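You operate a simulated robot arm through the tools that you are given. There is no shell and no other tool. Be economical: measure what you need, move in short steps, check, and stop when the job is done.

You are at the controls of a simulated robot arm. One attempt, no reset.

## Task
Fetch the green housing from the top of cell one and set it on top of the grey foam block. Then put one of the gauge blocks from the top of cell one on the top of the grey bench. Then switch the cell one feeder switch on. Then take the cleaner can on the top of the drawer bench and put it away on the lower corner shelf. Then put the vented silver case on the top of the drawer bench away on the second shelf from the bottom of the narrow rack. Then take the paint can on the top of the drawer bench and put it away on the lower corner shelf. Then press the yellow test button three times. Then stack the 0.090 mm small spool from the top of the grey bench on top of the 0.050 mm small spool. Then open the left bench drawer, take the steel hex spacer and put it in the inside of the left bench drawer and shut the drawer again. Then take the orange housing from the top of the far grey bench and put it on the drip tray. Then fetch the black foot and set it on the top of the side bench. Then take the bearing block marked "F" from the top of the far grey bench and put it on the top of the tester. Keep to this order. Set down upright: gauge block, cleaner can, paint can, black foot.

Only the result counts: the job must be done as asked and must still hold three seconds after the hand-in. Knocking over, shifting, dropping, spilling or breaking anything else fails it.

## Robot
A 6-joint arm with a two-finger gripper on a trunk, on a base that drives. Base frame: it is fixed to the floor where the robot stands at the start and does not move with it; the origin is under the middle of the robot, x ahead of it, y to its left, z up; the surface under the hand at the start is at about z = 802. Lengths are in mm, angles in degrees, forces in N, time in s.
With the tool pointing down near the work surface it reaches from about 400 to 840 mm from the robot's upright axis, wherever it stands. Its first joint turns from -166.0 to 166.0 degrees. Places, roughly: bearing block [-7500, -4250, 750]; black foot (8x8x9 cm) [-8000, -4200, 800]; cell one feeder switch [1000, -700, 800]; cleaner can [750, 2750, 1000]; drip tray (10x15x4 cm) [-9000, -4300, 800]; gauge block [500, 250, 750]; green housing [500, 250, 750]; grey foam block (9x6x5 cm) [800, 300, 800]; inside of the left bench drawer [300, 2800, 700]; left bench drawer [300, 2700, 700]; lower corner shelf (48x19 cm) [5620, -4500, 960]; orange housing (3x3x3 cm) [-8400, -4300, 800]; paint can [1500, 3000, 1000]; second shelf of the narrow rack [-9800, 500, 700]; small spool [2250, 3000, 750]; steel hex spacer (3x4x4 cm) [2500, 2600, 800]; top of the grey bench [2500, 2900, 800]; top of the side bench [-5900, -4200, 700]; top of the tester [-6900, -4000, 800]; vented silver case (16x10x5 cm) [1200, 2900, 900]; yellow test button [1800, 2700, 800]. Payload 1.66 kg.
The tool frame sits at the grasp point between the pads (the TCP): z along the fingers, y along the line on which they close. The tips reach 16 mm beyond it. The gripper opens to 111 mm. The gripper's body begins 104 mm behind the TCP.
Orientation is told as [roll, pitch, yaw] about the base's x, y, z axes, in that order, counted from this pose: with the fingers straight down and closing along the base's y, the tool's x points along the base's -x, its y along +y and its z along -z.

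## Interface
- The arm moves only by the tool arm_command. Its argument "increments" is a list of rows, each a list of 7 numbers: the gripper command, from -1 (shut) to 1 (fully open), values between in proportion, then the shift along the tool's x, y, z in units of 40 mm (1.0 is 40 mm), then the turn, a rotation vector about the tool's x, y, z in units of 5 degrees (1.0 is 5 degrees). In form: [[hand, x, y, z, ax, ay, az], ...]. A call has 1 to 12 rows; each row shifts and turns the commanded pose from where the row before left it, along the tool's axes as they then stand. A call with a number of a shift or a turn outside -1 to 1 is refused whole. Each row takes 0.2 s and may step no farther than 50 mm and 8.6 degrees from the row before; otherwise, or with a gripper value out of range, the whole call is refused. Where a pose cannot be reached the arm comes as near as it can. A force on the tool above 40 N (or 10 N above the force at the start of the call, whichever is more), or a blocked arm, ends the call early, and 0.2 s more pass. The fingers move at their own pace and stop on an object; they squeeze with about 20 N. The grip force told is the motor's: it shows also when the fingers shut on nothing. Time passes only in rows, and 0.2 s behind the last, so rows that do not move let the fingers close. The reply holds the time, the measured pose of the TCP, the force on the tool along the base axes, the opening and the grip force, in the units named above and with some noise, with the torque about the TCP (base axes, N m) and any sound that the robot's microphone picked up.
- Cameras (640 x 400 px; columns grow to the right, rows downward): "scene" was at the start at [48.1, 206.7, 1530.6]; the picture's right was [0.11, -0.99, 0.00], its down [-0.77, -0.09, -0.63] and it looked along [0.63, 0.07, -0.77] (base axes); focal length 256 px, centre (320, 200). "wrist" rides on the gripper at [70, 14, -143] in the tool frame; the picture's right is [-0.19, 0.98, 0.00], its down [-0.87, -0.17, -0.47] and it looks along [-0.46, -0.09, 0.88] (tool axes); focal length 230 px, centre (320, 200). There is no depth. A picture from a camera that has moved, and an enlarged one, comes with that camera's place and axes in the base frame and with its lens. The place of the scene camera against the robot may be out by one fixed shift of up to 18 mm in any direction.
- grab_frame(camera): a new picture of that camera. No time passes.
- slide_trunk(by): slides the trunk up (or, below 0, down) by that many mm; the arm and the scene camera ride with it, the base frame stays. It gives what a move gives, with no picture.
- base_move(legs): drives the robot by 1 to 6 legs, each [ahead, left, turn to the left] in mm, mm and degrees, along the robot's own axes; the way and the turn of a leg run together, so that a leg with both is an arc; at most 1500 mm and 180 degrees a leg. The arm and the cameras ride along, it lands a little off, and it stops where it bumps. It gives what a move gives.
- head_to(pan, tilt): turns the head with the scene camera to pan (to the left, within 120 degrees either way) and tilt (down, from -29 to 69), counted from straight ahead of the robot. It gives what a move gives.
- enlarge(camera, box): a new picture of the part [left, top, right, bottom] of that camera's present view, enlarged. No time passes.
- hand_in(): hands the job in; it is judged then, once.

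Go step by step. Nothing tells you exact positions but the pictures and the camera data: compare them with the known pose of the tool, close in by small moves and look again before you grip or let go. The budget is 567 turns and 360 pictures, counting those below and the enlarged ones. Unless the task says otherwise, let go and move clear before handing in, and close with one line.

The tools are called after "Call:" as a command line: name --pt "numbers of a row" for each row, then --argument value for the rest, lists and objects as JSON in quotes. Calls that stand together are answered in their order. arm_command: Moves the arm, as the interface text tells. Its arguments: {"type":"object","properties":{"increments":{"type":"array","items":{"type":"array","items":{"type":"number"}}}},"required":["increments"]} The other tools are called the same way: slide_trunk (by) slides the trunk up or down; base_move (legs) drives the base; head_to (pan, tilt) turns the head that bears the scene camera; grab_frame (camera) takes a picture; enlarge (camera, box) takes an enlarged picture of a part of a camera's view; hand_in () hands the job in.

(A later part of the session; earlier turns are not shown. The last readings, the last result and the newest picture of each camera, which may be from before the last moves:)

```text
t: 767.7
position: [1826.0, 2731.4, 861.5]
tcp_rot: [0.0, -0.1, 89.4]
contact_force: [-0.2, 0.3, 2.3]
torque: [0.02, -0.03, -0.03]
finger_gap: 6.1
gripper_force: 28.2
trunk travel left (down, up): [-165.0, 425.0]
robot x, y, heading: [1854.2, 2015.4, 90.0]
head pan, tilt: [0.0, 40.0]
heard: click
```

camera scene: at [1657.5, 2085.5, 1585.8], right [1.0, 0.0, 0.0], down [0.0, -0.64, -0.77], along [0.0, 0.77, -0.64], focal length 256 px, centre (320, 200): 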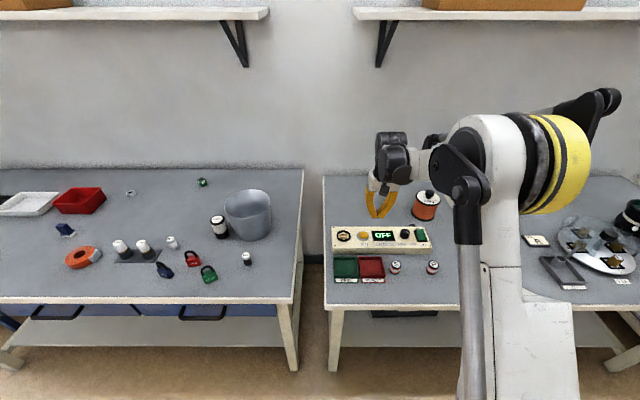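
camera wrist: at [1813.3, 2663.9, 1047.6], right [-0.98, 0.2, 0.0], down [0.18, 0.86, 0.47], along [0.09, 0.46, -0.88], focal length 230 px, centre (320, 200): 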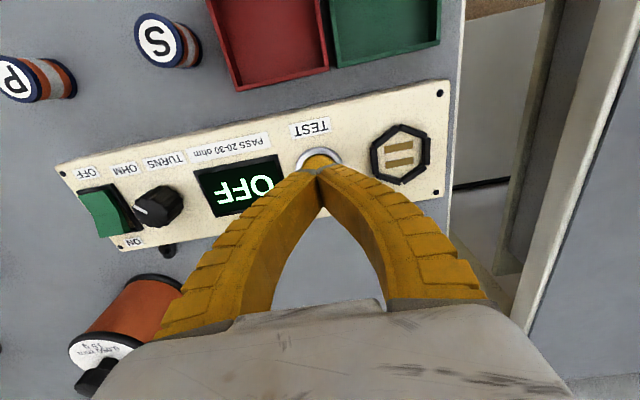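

Call:
arm_command --pt "-1 0 0 -0.3 0 0 0" --pt "-1 0 0 0 0 0 0"

Call:
arm_command --pt "-1 0 0 0.15 0 0 0" --pt "-1 0 0 0.08 0 0 0" --pt "-1 0 0 0.07 0 0 0" --pt "-1 0 0 0 0 0 0"

Call:
arm_command --pt "-1 0 0 -0.3 0 0 0" --pt "-1 0 0 0 0 0 0"

Call:
grab_frame --camera "wrist"

```text
t: 768.3
position: [1826.3, 2730.7, 874.8]
tcp_rot: [0.1, -0.1, 89.4]
contact_force: [-0.5, 0.5, -0.5]
torque: [0.0, -0.01, 0.01]
finger_gap: 0.2
gripper_force: 28.8
trunk travel left (down, up): [-165.0, 425.0]
robot x, y, heading: [1853.5, 2015.0, 90.2]
head pan, tilt: [0.0, 40.0]
```

```text
t: 769.3
position: [1827.1, 2729.7, 861.9]
tcp_rot: [0.0, -0.1, 89.4]
contact_force: [-0.7, 0.5, 2.8]
torque: [0.01, 0.01, 0.0]
finger_gap: 6.2
gripper_force: 28.8
trunk travel left (down, up): [-165.0, 425.0]
robot x, y, heading: [1854.9, 2012.8, 90.1]
head pan, tilt: [0.0, 40.0]
heard: click
```

```text
t: 769.9
position: [1827.4, 2729.3, 873.8]
tcp_rot: [0.0, -0.1, 89.4]
contact_force: [0.5, -0.1, 1.0]
torque: [-0.03, -0.01, 0.03]
finger_gap: 0.0
gripper_force: 28.9
trunk travel left (down, up): [-165.0, 425.0]
robot x, y, heading: [1856.4, 2011.1, 90.2]
head pan, tilt: [0.0, 40.0]
```

```text
159 pictures are left
camera wrist: at [1812.9, 2659.9, 1018.0], right [-0.98, 0.2, 0.0], down [0.18, 0.86, 0.47], along [0.09, 0.46, -0.88], focal length 230 px, centre (320, 200)
```

wrist: 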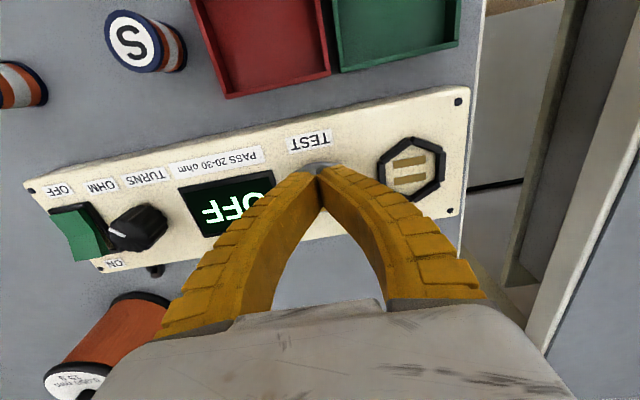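

Call:
arm_command --pt "-1 0 0 0.15 0 0 0" --pt "-1 0 0 0.08 0 0 0" --pt "-1 0 0 0.07 0 0 0" --pt "-1 0 0 0 0 0 0"

Call:
arm_command --pt "-1 0 0 -0.5 0 0 0" --pt "-1 0 0 -1 0 0 0" --pt "-1 0 0 -1 0 0 0" --pt "-1 0 0 -1 0 0 0"

Call:
grab_frame --camera "scene"

```text
t: 770.9
position: [1827.1, 2730.1, 862.9]
tcp_rot: [-0.1, -0.1, 89.3]
contact_force: [-0.1, 1.2, 2.0]
torque: [0.03, -0.02, -0.02]
finger_gap: 6.2
gripper_force: 29.1
trunk travel left (down, up): [-165.0, 425.0]
robot x, y, heading: [1855.5, 2011.1, 90.2]
head pan, tilt: [0.0, 40.0]
heard: click
```

```text
t: 771.9
position: [1823.8, 2730.1, 1001.6]
tcp_rot: [0.0, -0.1, 89.4]
contact_force: [-0.2, -0.1, 0.3]
torque: [0.02, 0.02, 0.0]
finger_gap: 0.0
gripper_force: 29.0
trunk travel left (down, up): [-165.0, 425.0]
robot x, y, heading: [1857.6, 2009.2, 90.3]
head pan, tilt: [0.0, 40.0]
```

```text
158 pictures are left
camera scene: at [1657.4, 2085.0, 1585.7], right [1.0, 0.0, 0.0], down [0.0, -0.64, -0.77], along [0.0, 0.77, -0.64], focal length 256 px, centre (320, 200)
```

scene: 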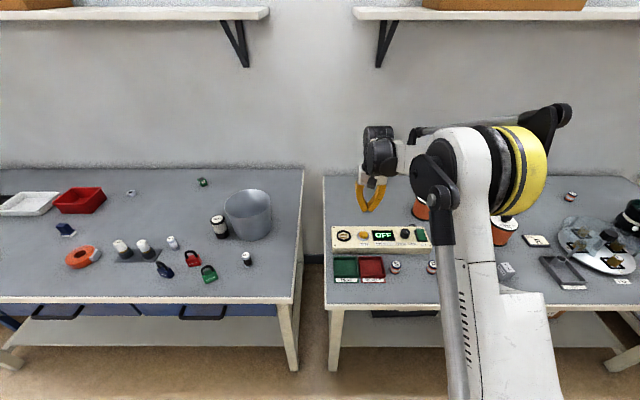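

Three clicks heard. Next the spools: I move right to look at their labels and shape.

Call:
base_move --legs '[[0, -400, 0]]'

Call:
grab_frame --camera "scene"

Call:
grab_frame --camera "wrist"

```text
t: 774.4
position: [2225.4, 2730.9, 1000.1]
tcp_rot: [0.0, -0.2, 89.0]
contact_force: [0.7, 0.6, -0.4]
torque: [0.01, 0.05, 0.01]
finger_gap: 0.3
gripper_force: 28.5
trunk travel left (down, up): [-165.0, 425.0]
robot x, y, heading: [2251.2, 2013.6, 89.8]
head pan, tilt: [0.0, 40.0]
```

```text
157 pictures are left
camera scene: at [2053.7, 2086.6, 1585.8], right [1.0, 0.0, 0.0], down [0.0, -0.64, -0.77], along [0.0, 0.77, -0.64], focal length 256 px, centre (320, 200)
```

scene: 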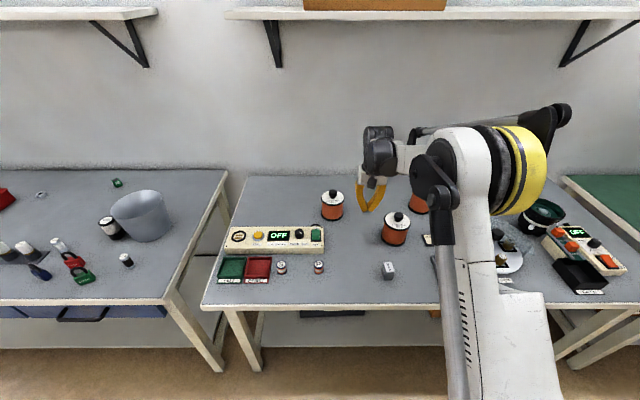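

```text
156 pictures are left
camera wrist: at [2211.0, 2660.8, 1143.7], right [-0.98, 0.21, 0.0], down [0.18, 0.86, 0.47], along [0.1, 0.46, -0.88], focal length 230 px, centre (320, 200)
```

wrist: 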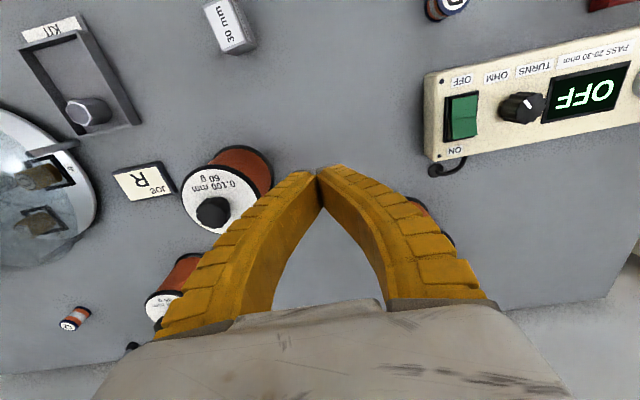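

Call:
enlarge --camera "scene" --box '[300, 170, 460, 260]'

Call:
enlarge --camera "wrist" --box '[120, 120, 300, 340]'

```text
4.00 times, centred on (380, 215) of scene
camera zoom: at [2053.7, 2086.6, 1585.8], right [1.0, 0.0, 0.0], down [0.0, -0.64, -0.77], along [0.0, 0.77, -0.64], focal length 1024 px, centre (80, 140)
```

zoom: 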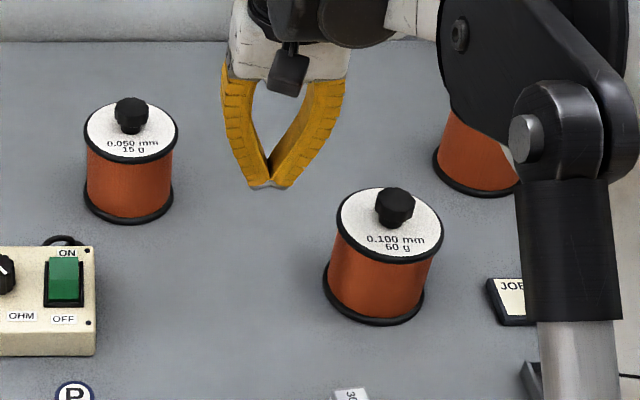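

```text
1.82 times, centred on (210, 230) of wrist
camera zoom: at [2211.0, 2660.8, 1143.7], right [-0.98, 0.21, 0.0], down [0.18, 0.86, 0.47], along [0.1, 0.46, -0.88], focal length 418 px, centre (520, 146)
```

zoom: 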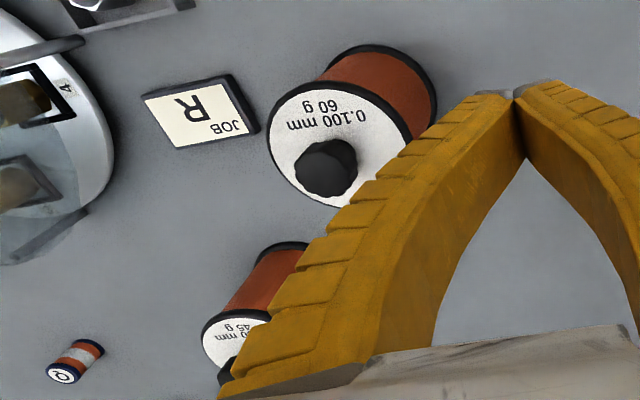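

Call:
base_move --legs '[[140, -70, 0]]'

Call:
arm_command --pt "1 0 -0.9 0 0 0 0" --pt "1 0 -0.9 0 0 0 0" --pt "1 0 -0.9 0 0 0 0" --pt "1 0 -0.9 0 0 0 0" --pt "1 0 -0.9 0 0 0 0"

Call:
grab_frame --camera "wrist"

Call:
grab_frame --camera "scene"

```text
t: 775.8
position: [2295.6, 2869.2, 1001.1]
tcp_rot: [0.0, 0.0, 88.8]
contact_force: [0.2, 0.2, -0.1]
torque: [-0.04, 0.06, 0.0]
finger_gap: 0.0
gripper_force: 28.2
trunk travel left (down, up): [-165.0, 425.0]
robot x, y, heading: [2318.0, 2151.8, 89.6]
head pan, tilt: [0.0, 40.0]
```

```text
t: 777.0
position: [2475.6, 2865.6, 1000.3]
tcp_rot: [0.0, -0.1, 88.9]
contact_force: [0.3, 0.0, -0.7]
torque: [0.0, -0.03, 0.02]
finger_gap: 110.7
gripper_force: 0.1
trunk travel left (down, up): [-165.0, 425.0]
robot x, y, heading: [2320.6, 2149.9, 89.6]
head pan, tilt: [0.0, 40.0]
```

```text
153 pictures are left
camera wrist: at [2461.4, 2795.9, 1142.9], right [-0.98, 0.21, 0.0], down [0.18, 0.86, 0.47], along [0.1, 0.46, -0.88], focal length 230 px, centre (320, 200)
```

wrist: 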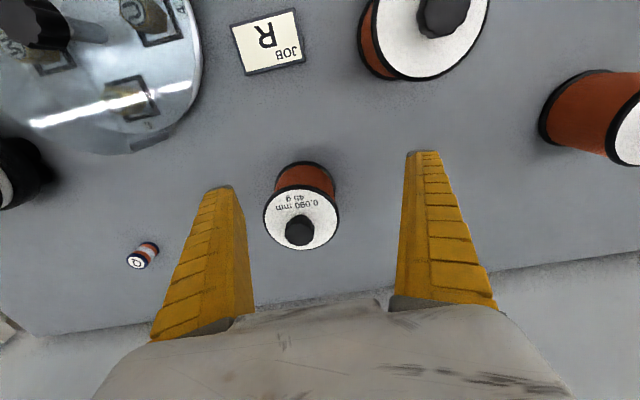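

```text
152 pictures are left
camera scene: at [2123.7, 2224.8, 1585.7], right [1.0, -0.01, 0.0], down [0.0, -0.64, -0.77], along [0.01, 0.77, -0.64], focal length 256 px, centre (320, 200)
```

scene: 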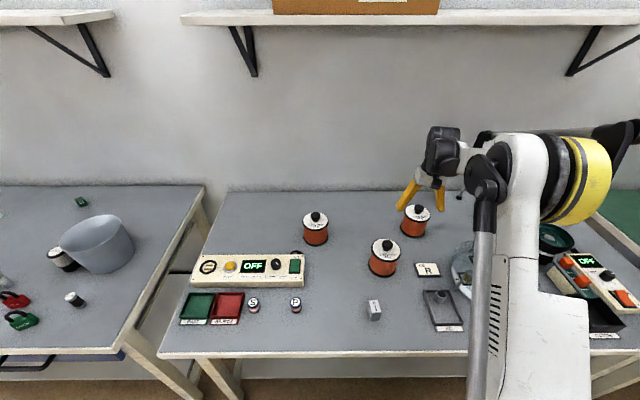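

Call:
arm_command --pt "1 -0.8 -0.5 0 0 0 0" --pt "1 -0.8 -0.5 0 0 0 0" --pt "1 -0.5 -0.15 0.5 0 0 0"

Call:
grab_frame --camera "wrist"

```text
t: 777.8
position: [2524.7, 2948.5, 982.0]
tcp_rot: [0.0, 0.0, 88.8]
contact_force: [0.8, -0.1, 0.2]
torque: [-0.01, 0.0, 0.03]
finger_gap: 111.1
gripper_force: 0.1
trunk travel left (down, up): [-165.0, 425.0]
robot x, y, heading: [2321.3, 2149.7, 89.6]
head pan, tilt: [0.0, 40.0]
```

```text
151 pictures are left
camera wrist: at [2509.5, 2879.2, 1123.9], right [-0.98, 0.21, 0.0], down [0.18, 0.86, 0.47], along [0.1, 0.46, -0.88], focal length 230 px, centre (320, 200)
```

wrist: 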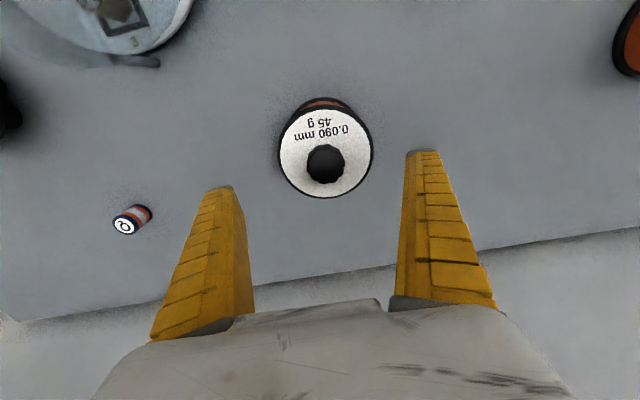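

Call:
arm_command --pt "0.2 0.04 0.14 0.4 0 0 0" --pt "0.2 0 0 0.6 0 0 0" --pt "0.2 0 0 0.4 0 0 0" --pt "0.2 0 0 0.2 0 0 0"

Call:
grab_frame --camera "wrist"

Call:
enlarge --camera "scene" --box '[370, 120, 490, 250]'

```text
t: 778.8
position: [2518.2, 2947.2, 917.0]
tcp_rot: [0.0, -0.1, 88.9]
contact_force: [-0.1, 0.0, -0.7]
torque: [0.02, -0.01, 0.0]
finger_gap: 68.4
gripper_force: 0.8
trunk travel left (down, up): [-165.0, 425.0]
robot x, y, heading: [2322.2, 2150.1, 89.5]
head pan, tilt: [0.0, 40.0]
```

```text
150 pictures are left
camera wrist: at [2504.2, 2877.9, 1059.5], right [-0.98, 0.21, 0.0], down [0.18, 0.86, 0.47], along [0.1, 0.46, -0.88], focal length 230 px, centre (320, 200)
```

wrist: 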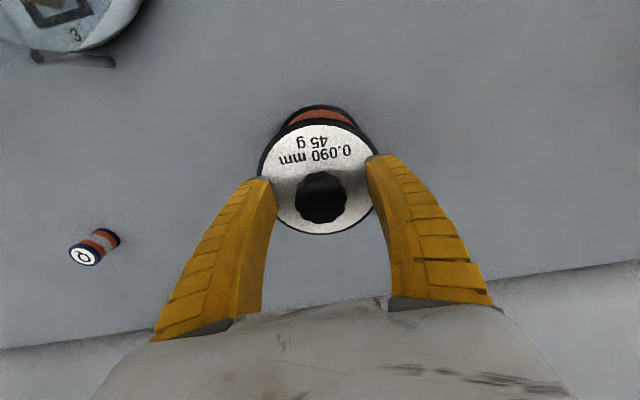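

```text
3.08 times, centred on (430, 185) of scene
camera zoom: at [2123.2, 2224.9, 1585.7], right [1.0, -0.01, 0.0], down [0.0, -0.64, -0.77], along [0.01, 0.77, -0.64], focal length 788 px, centre (-18, 246)
```

zoom: 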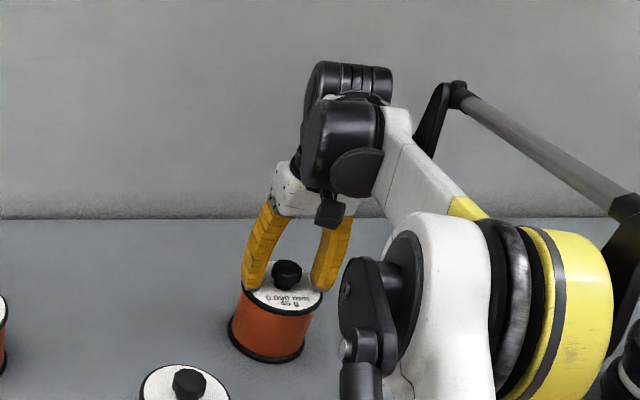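

Call:
arm_command --pt "-1 0 0 0 0 0 0" --pt "-1 0 0 0 0 0 0" --pt "-1 0 0 0 0 0 0" --pt "-1 0 0 -0.1 0 0 0" --pt "-1 0 0 -0.1 0 0 0" --pt "-1 0 0 -0.2 0 0 0"

Call:
grab_frame --camera "wrist"

```text
t: 780.2
position: [2518.4, 2948.3, 932.0]
tcp_rot: [0.0, -0.1, 88.9]
contact_force: [0.1, -0.1, -11.5]
torque: [0.0, 0.0, 0.04]
finger_gap: 26.5
gripper_force: 20.0
trunk travel left (down, up): [-165.0, 425.0]
robot x, y, heading: [2320.0, 2149.5, 89.6]
head pan, tilt: [0.0, 40.0]
```

```text
148 pictures are left
camera wrist: at [2504.7, 2878.1, 1075.4], right [-0.98, 0.21, 0.0], down [0.18, 0.86, 0.47], along [0.1, 0.46, -0.88], focal length 230 px, centre (320, 200)
```

wrist: 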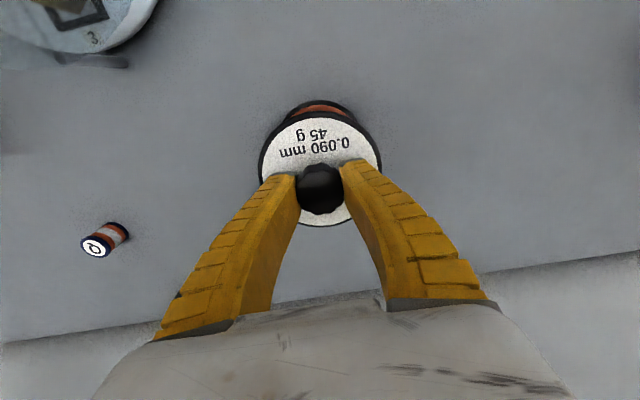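

Call:
slide_trunk --by 60

Call:
grab_frame --camera "wrist"

Call:
enlarge --camera "scene" --box '[280, 170, 480, 290]'

```text
t: 781.2
position: [2519.7, 2948.9, 992.7]
tcp_rot: [0.0, 0.0, 88.9]
contact_force: [0.4, 0.2, -12.4]
torque: [0.02, 0.01, -0.01]
finger_gap: 26.0
gripper_force: 19.9
trunk travel left (down, up): [-225.0, 365.0]
robot x, y, heading: [2321.3, 2150.2, 89.5]
head pan, tilt: [0.0, 40.0]
```

```text
147 pictures are left
camera wrist: at [2504.8, 2878.6, 1135.0], right [-0.98, 0.21, 0.0], down [0.18, 0.86, 0.47], along [0.1, 0.46, -0.88], focal length 230 px, centre (320, 200)
```

wrist: 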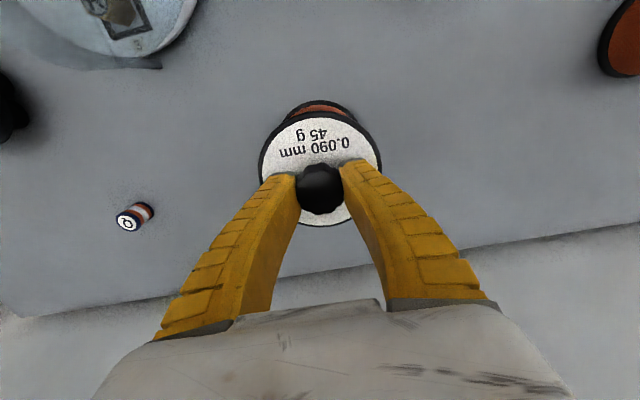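

```text
3.20 times, centred on (380, 230) of scene
camera zoom: at [2123.6, 2226.5, 1645.6], right [1.0, -0.01, 0.0], down [0.0, -0.64, -0.77], along [0.0, 0.77, -0.64], focal length 820 px, centre (128, 104)
```

zoom: 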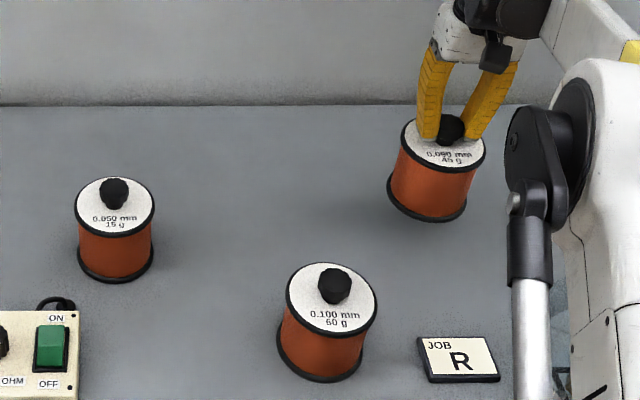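

Call:
slide_trunk --by 100

Call:
arm_command --pt "-1 0 0.3 0 0 0 0" --pt "-1 0 0.6 0 0 0 0" --pt "-1 0 0.7 0 0 0 0" --pt "-1 0 0.7 0 0 0 0" --pt "-1 0 0.7 0 0 0 0" --pt "-1 0 0.7 0 0 0 0" --pt "-1 0 0.7 0 0 0 0" --pt "-1 0 0.7 0 0 0 0" --pt "-1 0 0.5 0 0 0 0" --pt "-1 0 0.3 0 0 0 0"

Call:
grab_frame --camera "wrist"

Call:
grab_frame --camera "scene"

```text
t: 782.5
position: [2518.9, 2947.4, 1091.7]
tcp_rot: [0.0, 0.0, 88.9]
contact_force: [-0.3, -0.8, -11.5]
torque: [0.01, 0.03, -0.01]
finger_gap: 26.2
gripper_force: 20.8
trunk travel left (down, up): [-325.0, 265.0]
robot x, y, heading: [2318.6, 2150.0, 89.6]
head pan, tilt: [0.0, 40.0]
```

```text
t: 784.7
position: [2280.9, 2953.2, 1091.7]
tcp_rot: [-0.1, 0.0, 88.9]
contact_force: [0.6, 0.8, -11.8]
torque: [0.03, -0.03, -0.04]
finger_gap: 26.3
gripper_force: 19.6
trunk travel left (down, up): [-325.0, 265.0]
robot x, y, heading: [2320.9, 2148.9, 89.7]
head pan, tilt: [0.0, 40.0]
```

```text
145 pictures are left
camera wrist: at [2267.4, 2883.9, 1234.9], right [-0.98, 0.21, 0.0], down [0.18, 0.86, 0.47], along [0.1, 0.46, -0.88], focal length 230 px, centre (320, 200)
```

wrist: 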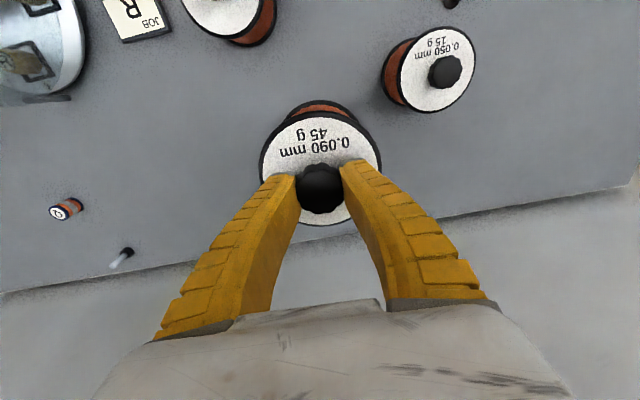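

```text
144 pictures are left
camera scene: at [2122.7, 2226.4, 1745.6], right [1.0, -0.01, 0.0], down [0.0, -0.64, -0.77], along [0.01, 0.77, -0.64], focal length 256 px, centre (320, 200)
```

scene: 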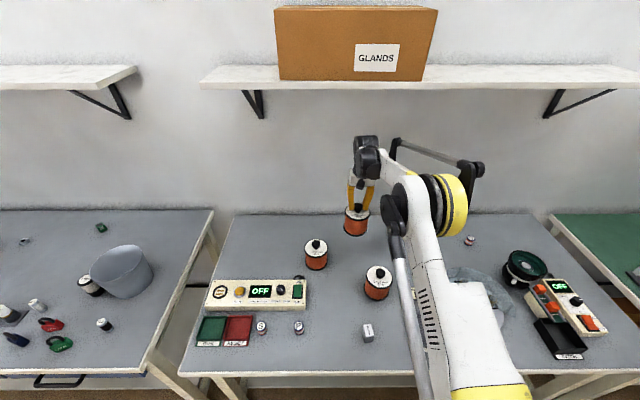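

Call:
arm_command --pt "-1 0.2 0.5 0 0 0 0" --pt "-1 0.3 0.7 0 0 0 0" --pt "-1 0.3 0.7 0 0 0 0" --pt "-1 0.1 0.5 0 0 0 0"

Call:
grab_frame --camera "wrist"

```text
t: 785.7
position: [2184.8, 2917.9, 1093.9]
tcp_rot: [-0.1, -0.1, 88.8]
contact_force: [-0.4, 0.0, -11.4]
torque: [-0.02, 0.0, 0.02]
finger_gap: 26.0
gripper_force: 19.5
trunk travel left (down, up): [-325.0, 265.0]
robot x, y, heading: [2317.7, 2149.1, 89.5]
head pan, tilt: [0.0, 40.0]
```

```text
143 pictures are left
camera wrist: at [2171.1, 2847.9, 1236.1], right [-0.98, 0.21, 0.0], down [0.18, 0.86, 0.47], along [0.1, 0.46, -0.88], focal length 230 px, centre (320, 200)
```

wrist: 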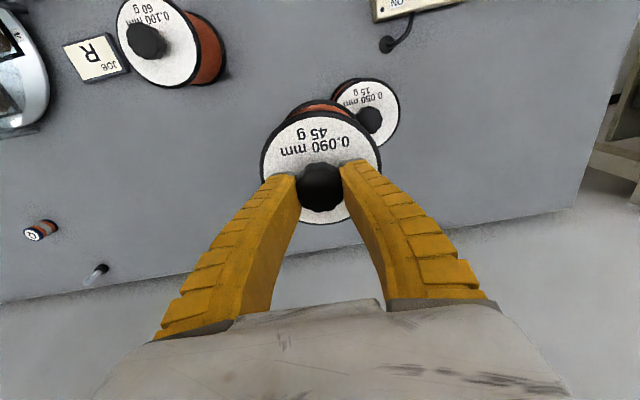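

Call:
enlarge --camera "scene" --box '[280, 160, 380, 280]'

Call:
enlarge --camera "wrist" --box '[230, 60, 430, 240]'

```text
3.33 times, centred on (330, 220) of scene
camera zoom: at [2122.4, 2226.3, 1745.5], right [1.0, -0.01, 0.0], down [0.0, -0.64, -0.77], along [0.01, 0.77, -0.64], focal length 854 px, centre (287, 133)
```

zoom: 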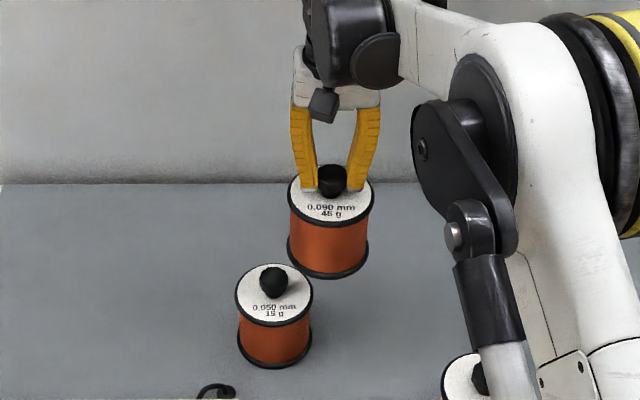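

```text
2.22 times, centred on (330, 150) of wrist
camera zoom: at [2171.1, 2847.9, 1236.1], right [-0.98, 0.21, 0.0], down [0.18, 0.86, 0.47], along [0.1, 0.46, -0.88], focal length 511 px, centre (298, 311)
```

zoom: 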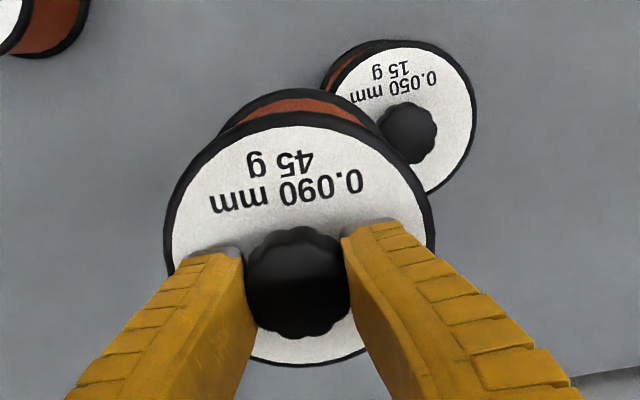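

Call:
arm_command --pt "-1 0.05 0.5 0 0 0 0" --pt "-1 0.05 0.65 0 0 0 0" --pt "-1 0 0.5 0 0 0 0" --pt "-1 0 0 0 0 0 0"

Call:
enlarge --camera "scene" --box '[270, 170, 370, 290]'

Call:
enlarge --camera "wrist" --box '[230, 60, 430, 240]'

```text
t: 786.7
position: [2120.5, 2915.1, 1094.2]
tcp_rot: [0.0, -0.1, 88.7]
contact_force: [1.0, -0.7, -11.7]
torque: [-0.01, -0.02, 0.02]
finger_gap: 25.8
gripper_force: 20.6
trunk travel left (down, up): [-325.0, 265.0]
robot x, y, heading: [2319.2, 2146.0, 89.3]
head pan, tilt: [0.0, 40.0]
```

```text
3.33 times, centred on (320, 230) of scene
camera zoom: at [2123.4, 2226.2, 1745.6], right [1.0, -0.01, 0.0], down [0.0, -0.64, -0.77], along [0.01, 0.77, -0.64], focal length 854 px, centre (320, 100)
```

zoom: 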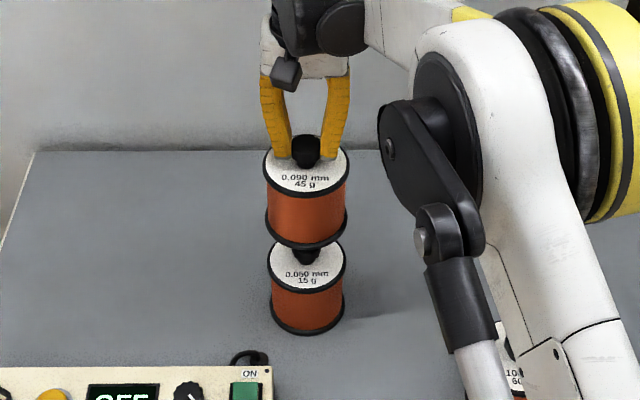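

```text
2.22 times, centred on (330, 150) of wrist
camera zoom: at [2105.9, 2845.7, 1235.8], right [-0.98, 0.21, 0.0], down [0.18, 0.86, 0.47], along [0.1, 0.46, -0.88], focal length 511 px, centre (298, 311)
```

zoom: 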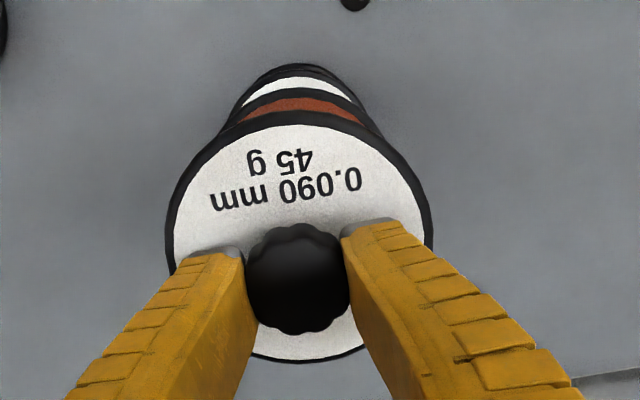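

Call:
arm_command --pt "-1 0.17 0.1 0 0 0 0" --pt "-1 0 0 0.3 0 0 0" --pt "-1 0 0 0.3 0 0 0" --pt "-1 0 0 0 0 0 0"

Call:
enlarge --camera "scene" --box '[270, 170, 370, 290]'

Call:
enlarge --camera "wrist" --box '[230, 60, 430, 240]'

```text
t: 787.7
position: [2115.6, 2908.9, 1068.9]
tcp_rot: [0.0, 0.0, 88.9]
contact_force: [0.8, 0.2, -11.9]
torque: [0.01, 0.0, -0.04]
finger_gap: 26.3
gripper_force: 20.0
trunk travel left (down, up): [-325.0, 265.0]
robot x, y, heading: [2321.8, 2152.0, 89.6]
head pan, tilt: [0.0, 40.0]
```

```text
3.33 times, centred on (320, 230) of scene
camera zoom: at [2122.8, 2226.3, 1745.6], right [1.0, -0.01, 0.0], down [0.0, -0.64, -0.77], along [0.01, 0.77, -0.64], focal length 854 px, centre (320, 100)
```

zoom: 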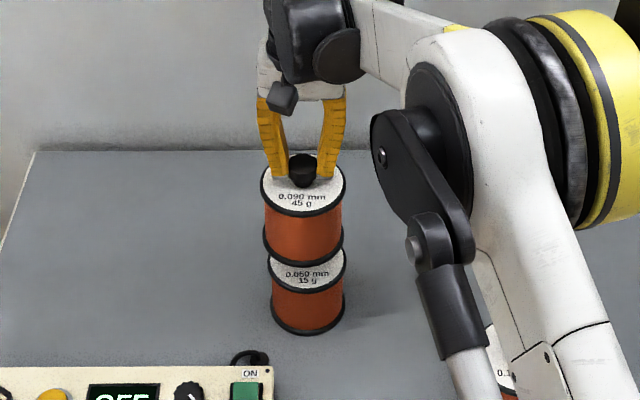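

```text
2.22 times, centred on (330, 150) of wrist
camera zoom: at [2101.5, 2839.6, 1211.6], right [-0.98, 0.21, 0.0], down [0.18, 0.86, 0.47], along [0.1, 0.46, -0.88], focal length 511 px, centre (298, 311)
```

zoom: 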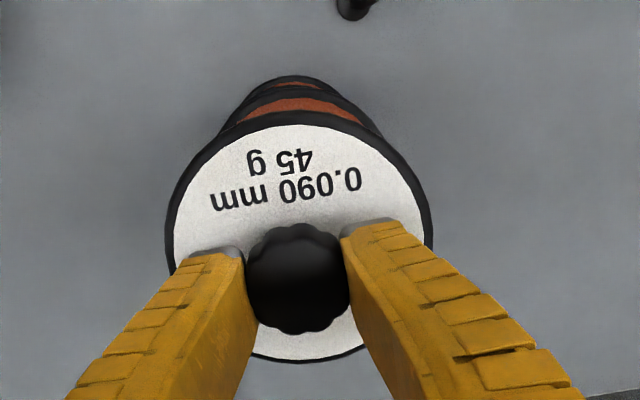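

Call:
arm_command --pt "-1 -0.2 -0.11 -0.1 0 0 0" --pt "-1 0 0 0.3 0 0 0" --pt "-1 0 0 0 0 0 0"

Call:
enlarge --camera "scene" --box '[280, 180, 360, 280]'

```text
t: 788.5
position: [2120.8, 2916.1, 1060.6]
tcp_rot: [-0.1, 0.0, 88.9]
contact_force: [-0.3, -0.1, -11.2]
torque: [0.01, -0.02, -0.02]
finger_gap: 26.4
gripper_force: 19.9
trunk travel left (down, up): [-325.0, 265.0]
robot x, y, heading: [2318.4, 2152.7, 89.4]
head pan, tilt: [0.0, 40.0]
```

```text
4.00 times, centred on (320, 230) of scene
camera zoom: at [2123.0, 2226.2, 1745.6], right [1.0, -0.01, 0.0], down [0.0, -0.64, -0.77], along [0.01, 0.77, -0.64], focal length 1024 px, centre (320, 80)
```

zoom: 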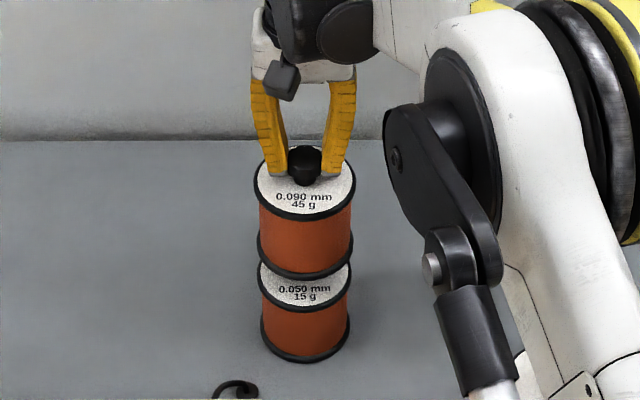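

Call:
arm_command --pt "-1 0 0 0.15 0 0 0" --pt "-1 0 0 0.1 0 0 0" --pt "-1 0 0 0 0 0 0"

Call:
arm_command --pt "-1 0 0 0.08 0 0 0" --pt "-1 0 0 0.08 0 0 0" --pt "-1 0 0 0 0 0 0"

Call:
arm_command --pt "-1 0 0 0.06 0 0 0" --pt "-1 0 0 0.06 0 0 0" --pt "-1 0 0 0 0 0 0"

```text
t: 789.3
position: [2120.6, 2914.5, 1052.1]
tcp_rot: [0.2, -0.1, 89.0]
contact_force: [-1.9, 3.0, 11.7]
torque: [0.05, 0.08, -0.01]
finger_gap: 29.7
gripper_force: 20.2
trunk travel left (down, up): [-325.0, 265.0]
robot x, y, heading: [2321.7, 2149.6, 89.5]
head pan, tilt: [0.0, 40.0]
```

```text
t: 790.1
position: [2121.4, 2915.3, 1045.7]
tcp_rot: [0.1, 0.0, 88.9]
contact_force: [-3.3, 3.0, 13.6]
torque: [0.01, 0.05, 0.03]
finger_gap: 33.3
gripper_force: 19.9
trunk travel left (down, up): [-325.0, 265.0]
robot x, y, heading: [2323.0, 2149.4, 89.6]
head pan, tilt: [0.0, 40.0]
```

```text
t: 790.9
position: [2120.2, 2915.4, 1041.0]
tcp_rot: [0.0, -0.1, 88.8]
contact_force: [-2.8, 4.0, 14.8]
torque: [0.06, 0.05, 0.02]
finger_gap: 34.8
gripper_force: 20.4
trunk travel left (down, up): [-325.0, 265.0]
robot x, y, heading: [2317.8, 2147.8, 89.5]
head pan, tilt: [0.0, 40.0]
```

Call:
enlarge --camera "scene" --box '[280, 180, 360, 280]'

Call:
enlarge --camera "wrist" --box '[230, 60, 430, 240]'

```text
4.00 times, centred on (320, 230) of scene
camera zoom: at [2123.2, 2223.5, 1745.8], right [1.0, -0.01, 0.0], down [0.0, -0.64, -0.77], along [0.0, 0.77, -0.64], focal length 1024 px, centre (320, 80)
```

zoom: 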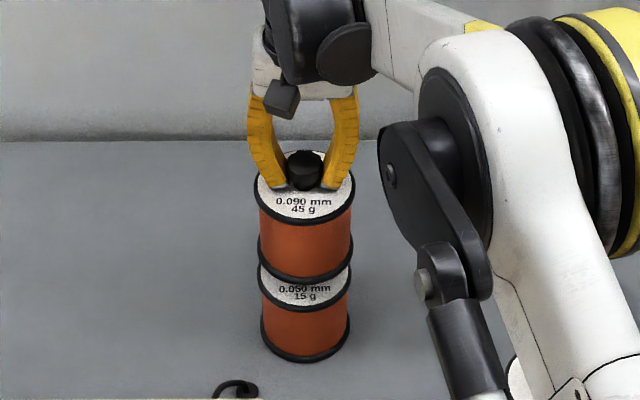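

```text
2.22 times, centred on (330, 150) of wrist
camera zoom: at [2106.2, 2846.0, 1183.7], right [-0.98, 0.21, 0.0], down [0.18, 0.86, 0.47], along [0.1, 0.46, -0.88], focal length 511 px, centre (298, 311)
```

zoom: 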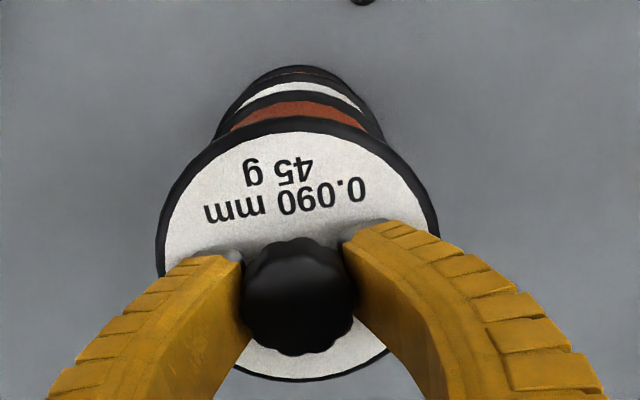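

Call:
arm_command --pt "-1 0 0 -0.1 0 0 0" --pt "-0.3 0 0 0 0 0 0" --pt "-0.1 0 0 0 0 0 0" --pt "-0.1 0 0 0 0 0 0"

Call:
enlarge --camera "scene" --box '[280, 180, 360, 280]'

Call:
enlarge --camera "wrist" --box '[230, 60, 430, 240]'

```text
t: 791.9
position: [2120.5, 2916.5, 1045.4]
tcp_rot: [0.0, -0.1, 89.0]
contact_force: [0.2, 0.8, 0.0]
torque: [0.01, -0.01, 0.0]
finger_gap: 52.3
gripper_force: 1.5
trunk travel left (down, up): [-325.0, 265.0]
robot x, y, heading: [2318.0, 2148.5, 89.6]
head pan, tilt: [0.0, 40.0]
```

```text
4.00 times, centred on (320, 230) of scene
camera zoom: at [2123.1, 2224.9, 1745.7], right [1.0, -0.01, 0.0], down [0.0, -0.64, -0.77], along [0.01, 0.77, -0.64], focal length 1024 px, centre (320, 80)
```

zoom: 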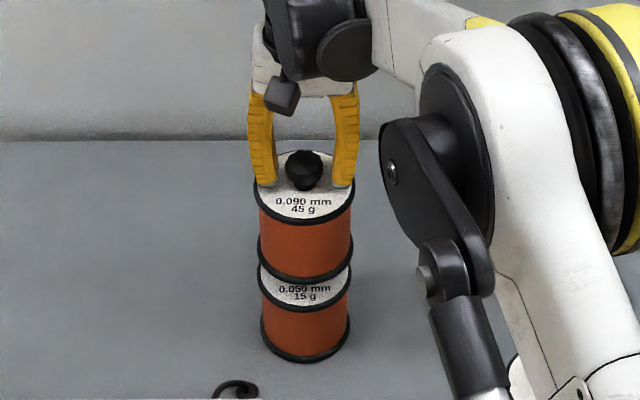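

```text
2.22 times, centred on (330, 150) of wrist
camera zoom: at [2106.4, 2846.6, 1187.0], right [-0.98, 0.21, 0.0], down [0.18, 0.86, 0.47], along [0.1, 0.46, -0.88], focal length 511 px, centre (298, 311)
```

zoom: 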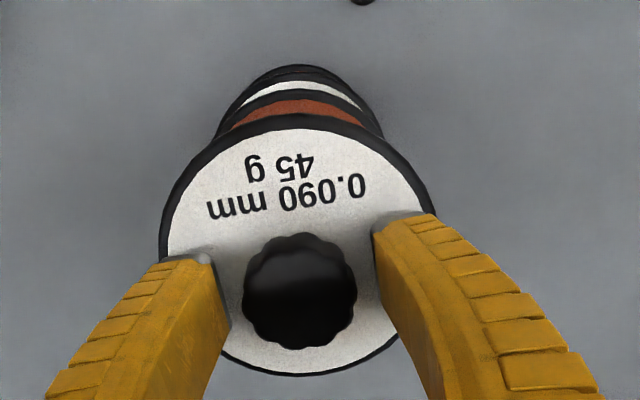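

Call:
slide_trunk --by 90

Call:
enlarge --camera "scene" --box '[270, 180, 390, 330]'

```text
t: 793.2
position: [2120.3, 2916.7, 1135.2]
tcp_rot: [0.0, 0.0, 89.0]
contact_force: [0.6, 0.1, -0.1]
torque: [-0.02, -0.01, 0.0]
finger_gap: 52.4
gripper_force: 1.0
trunk travel left (down, up): [-415.0, 175.0]
robot x, y, heading: [2319.7, 2147.9, 89.6]
head pan, tilt: [0.0, 40.0]
```

```text
2.67 times, centred on (330, 255) of scene
camera zoom: at [2123.1, 2225.0, 1835.6], right [1.0, -0.01, 0.0], down [0.0, -0.64, -0.77], along [0.01, 0.77, -0.64], focal length 683 px, centre (293, 53)
```

zoom: 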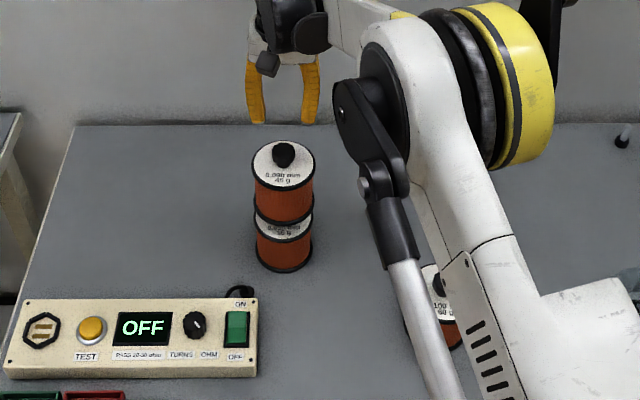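

The 0.090 spool stands on the 0.050 one. Next the left drawer: I drive there and tilt the hand forward.

Call:
base_move --legs '[[-650, 0, 0.4], [0, 1000, 0], [0, 1000, 0]]'

Call:
arm_command --pt "0 0 -0.5 0 0 -1 0" --pt "0 0 -0.5 0 0 -1 0" --pt "0 0 -0.5 0 0 -1 0" --pt "0 0 -0.5 0 0 -1 0" --pt "0 0 -0.5 0 0 -1 0" --pt "0 0 -0.5 0 0 -1 0" --pt "0 0 -0.5 0 0 -1 0" --pt "0 0 -0.5 0 0 -1 0" --pt "0 0 -0.5 0 0 -1 0" --pt "0 0 -0.5 0 0 -1 0" --pt "0 0 0 0 0 -1 0" --pt "0 0 0 0 0 -1 0"

Call:
head_to --pan 0 --tilt 35

Call:
grab_frame --camera "scene"

```text
t: 806.4
position: [126.3, 2268.4, 1133.8]
tcp_rot: [0.0, -0.1, 88.4]
contact_force: [0.2, -0.2, 1.0]
torque: [0.01, 0.01, 0.01]
finger_gap: 52.2
gripper_force: 1.7
trunk travel left (down, up): [-415.0, 175.0]
robot x, y, heading: [322.7, 1502.3, 89.3]
head pan, tilt: [0.0, 40.0]
```

```text
t: 809.0
position: [325.9, 2264.6, 1134.0]
tcp_rot: [0.0, -60.1, 88.6]
contact_force: [-1.1, 0.7, 0.5]
torque: [0.0, -0.03, -0.01]
finger_gap: 57.7
gripper_force: 1.3
trunk travel left (down, up): [-415.0, 175.0]
robot x, y, heading: [319.0, 1504.7, 89.2]
head pan, tilt: [0.0, 40.0]
```

```text
t: 809.6
position: [324.8, 2264.2, 1134.7]
tcp_rot: [-0.1, -60.0, 88.5]
contact_force: [-0.9, -0.1, -0.5]
torque: [0.0, -0.02, 0.0]
finger_gap: 57.6
gripper_force: 1.3
trunk travel left (down, up): [-415.0, 175.0]
robot x, y, heading: [320.4, 1502.4, 89.2]
head pan, tilt: [0.0, 35.0]
```

```text
130 pictures are left
camera scene: at [123.0, 1581.3, 1843.2], right [1.0, -0.01, 0.0], down [-0.01, -0.57, -0.82], along [0.01, 0.82, -0.57], focal length 256 px, centre (320, 200)
```

scene: 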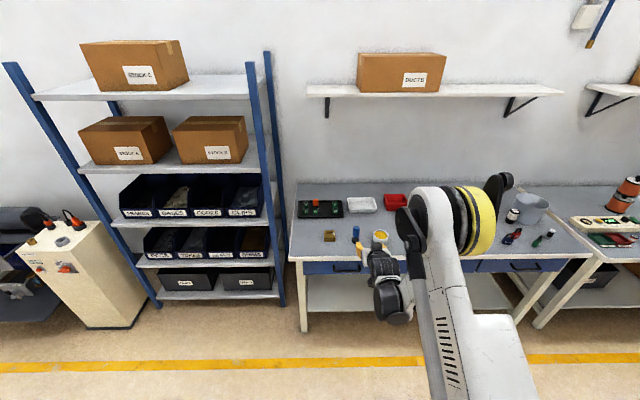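

Call:
slide_trunk --by -385

Call:
arm_command --pt "0 0 0 0 0 0 1" --pt "0 0 0 0 0 0 1" --pt "0 0 0 0 0 0 1" --pt "0 0 0 0 0 0 1" --pt "0 0 0 0 0 0 1" --pt "0 0 0 0 0 0 1" --pt "0 0 0 0 0 0 1" --pt "0 0 0 0 0 0 1" --pt "0 0 0 0 0 0 1"

Call:
arm_command --pt "0 0 0 0 0 0 1" --pt "0 0 0 0 0 0 1" --pt "0 0 0 0 0 0 1" --pt "0 0 0 0 0 0 1" --pt "0 0 0 0 0 0 1" --pt "0 0 0 0 0 0 1" --pt "0 0 0 0 0 0 1" --pt "0 0 0 0 0 0 1" --pt "0 0 0 0 0 0 1"

Call:
grab_frame --camera "wrist"

```text
t: 813.3
position: [325.5, 2264.6, 748.9]
tcp_rot: [-0.1, -60.1, 88.5]
contact_force: [-0.6, -0.5, -0.4]
torque: [0.02, 0.0, -0.04]
finger_gap: 57.8
gripper_force: 1.0
trunk travel left (down, up): [-30.0, 560.0]
robot x, y, heading: [320.7, 1500.8, 89.4]
head pan, tilt: [0.0, 35.0]
```

```text
t: 815.3
position: [327.6, 2263.1, 748.8]
tcp_rot: [50.8, -37.7, 24.8]
contact_force: [-0.3, 1.1, 0.3]
torque: [0.03, 0.01, 0.02]
finger_gap: 57.5
gripper_force: 1.3
trunk travel left (down, up): [-30.0, 560.0]
robot x, y, heading: [317.4, 1499.0, 89.0]
head pan, tilt: [0.0, 35.0]
```

```text
t: 817.3
position: [324.9, 2264.1, 747.9]
tcp_rot: [60.1, 0.1, -1.6]
contact_force: [-0.1, -0.7, -0.7]
torque: [0.02, 0.02, 0.0]
finger_gap: 57.6
gripper_force: 1.7
trunk travel left (down, up): [-30.0, 560.0]
robot x, y, heading: [320.6, 1502.9, 89.6]
head pan, tilt: [0.0, 35.0]
```

```text
129 pictures are left
camera wrist: at [253.6, 2149.0, 832.1], right [0.2, 0.48, 0.85], down [0.85, -0.52, 0.09], along [0.48, 0.71, -0.52], focal length 230 px, centre (320, 200)
```

wrist: 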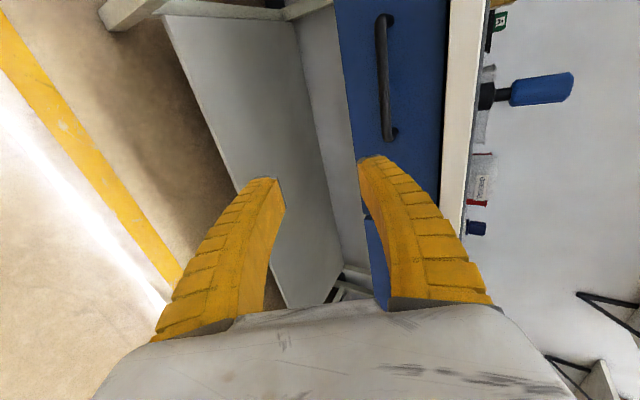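

Call:
arm_command --pt "0.05 0.175 0.41 0.838 0 0 0" --pt "0.05 0.175 0.41 0.838 0 0 0" --pt "0.05 0.175 0.41 0.838 0 0 0" --pt "0.05 0.175 0.41 0.838 0 0 0"

Call:
grab_frame --camera "wrist"

```text
t: 818.3
position: [300.9, 2414.8, 740.9]
tcp_rot: [60.1, 0.1, -1.7]
contact_force: [-0.1, 0.1, 0.2]
torque: [-0.01, -0.04, 0.01]
finger_gap: 60.5
gripper_force: 1.4
trunk travel left (down, up): [-30.0, 560.0]
robot x, y, heading: [318.8, 1499.8, 89.4]
head pan, tilt: [0.0, 35.0]
```

```text
128 pictures are left
camera wrist: at [229.2, 2299.9, 823.2], right [0.2, 0.48, 0.85], down [0.85, -0.52, 0.09], along [0.48, 0.71, -0.52], focal length 230 px, centre (320, 200)
```

wrist: 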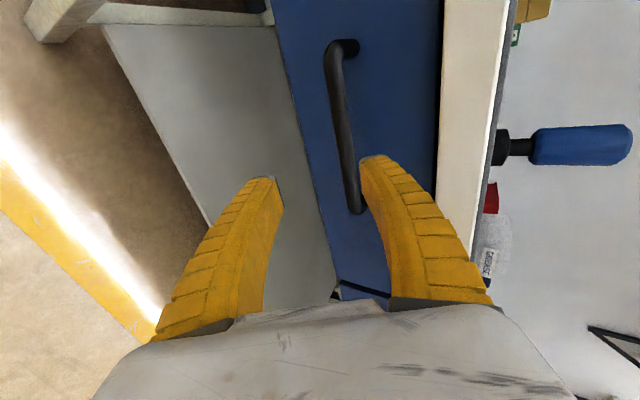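

Call:
arm_command --pt "0.05 0.18 0.2 0.42 0 0 0" --pt "0.05 0.18 0.2 0.42 0 0 0" --pt "0.05 0 0.29 0.61 0 0 0"

Call:
grab_frame --camera "wrist"

```text
t: 819.1
position: [289.9, 2478.4, 733.8]
tcp_rot: [60.2, 0.0, -1.6]
contact_force: [-0.6, -1.3, 0.6]
torque: [-0.02, 0.02, 0.01]
finger_gap: 60.0
gripper_force: 1.6
trunk travel left (down, up): [-30.0, 560.0]
robot x, y, heading: [320.0, 1500.4, 89.3]
head pan, tilt: [0.0, 35.0]
```

```text
127 pictures are left
camera wrist: at [217.3, 2363.1, 817.5], right [0.2, 0.48, 0.85], down [0.85, -0.52, 0.09], along [0.48, 0.71, -0.52], focal length 230 px, centre (320, 200)
```

wrist: 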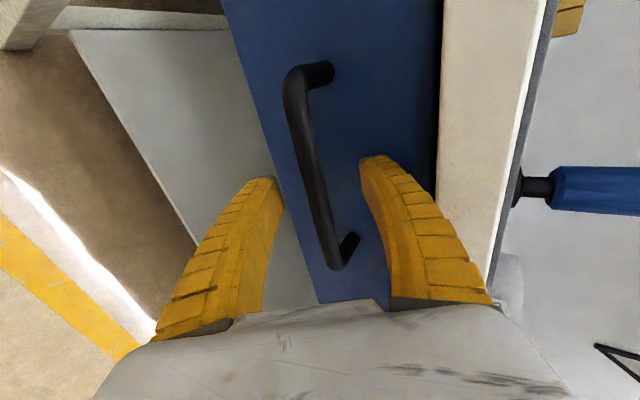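

Call:
arm_command --pt "-1 0 0 0 0 0 0" --pt "-1 0 0 0 0 0 0" --pt "-1 0 0 0 0 0 0"

Call:
base_move --legs '[[-120, 0, 0]]'

Call:
grab_frame --camera "wrist"

```text
t: 819.9
position: [289.8, 2479.4, 730.0]
tcp_rot: [59.7, -0.1, -1.6]
contact_force: [-0.1, -0.1, -31.6]
torque: [0.26, 0.04, -0.1]
finger_gap: 6.2
gripper_force: 29.7
trunk travel left (down, up): [-30.0, 560.0]
robot x, y, heading: [322.9, 1500.4, 89.3]
head pan, tilt: [0.0, 35.0]
```

```text
t: 821.2
position: [290.1, 2370.3, 730.5]
tcp_rot: [59.6, -0.2, -1.7]
contact_force: [-0.4, -0.6, -17.7]
torque: [0.24, 0.02, -0.06]
finger_gap: 0.7
gripper_force: 29.2
trunk travel left (down, up): [-30.0, 560.0]
robot x, y, heading: [316.5, 1391.0, 89.1]
head pan, tilt: [0.0, 35.0]
stopped in leg 1: the force on the tool passed its limit at 43 N (the readings are from after the stop); the commanded pose is now the measured one
```

```text
126 pictures are left
camera wrist: at [216.9, 2255.1, 813.4], right [0.2, 0.49, 0.85], down [0.85, -0.52, 0.1], along [0.48, 0.7, -0.52], focal length 230 px, centre (320, 200)
```

wrist: 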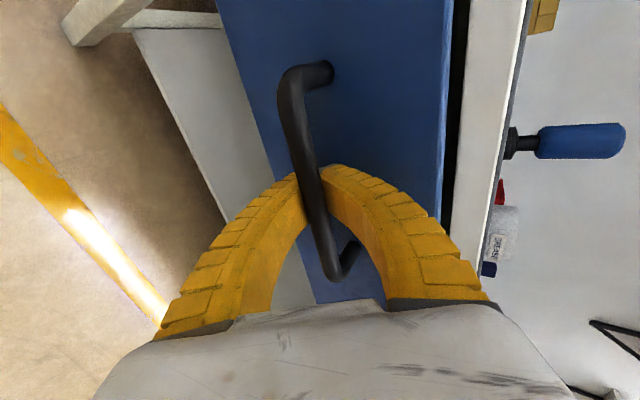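

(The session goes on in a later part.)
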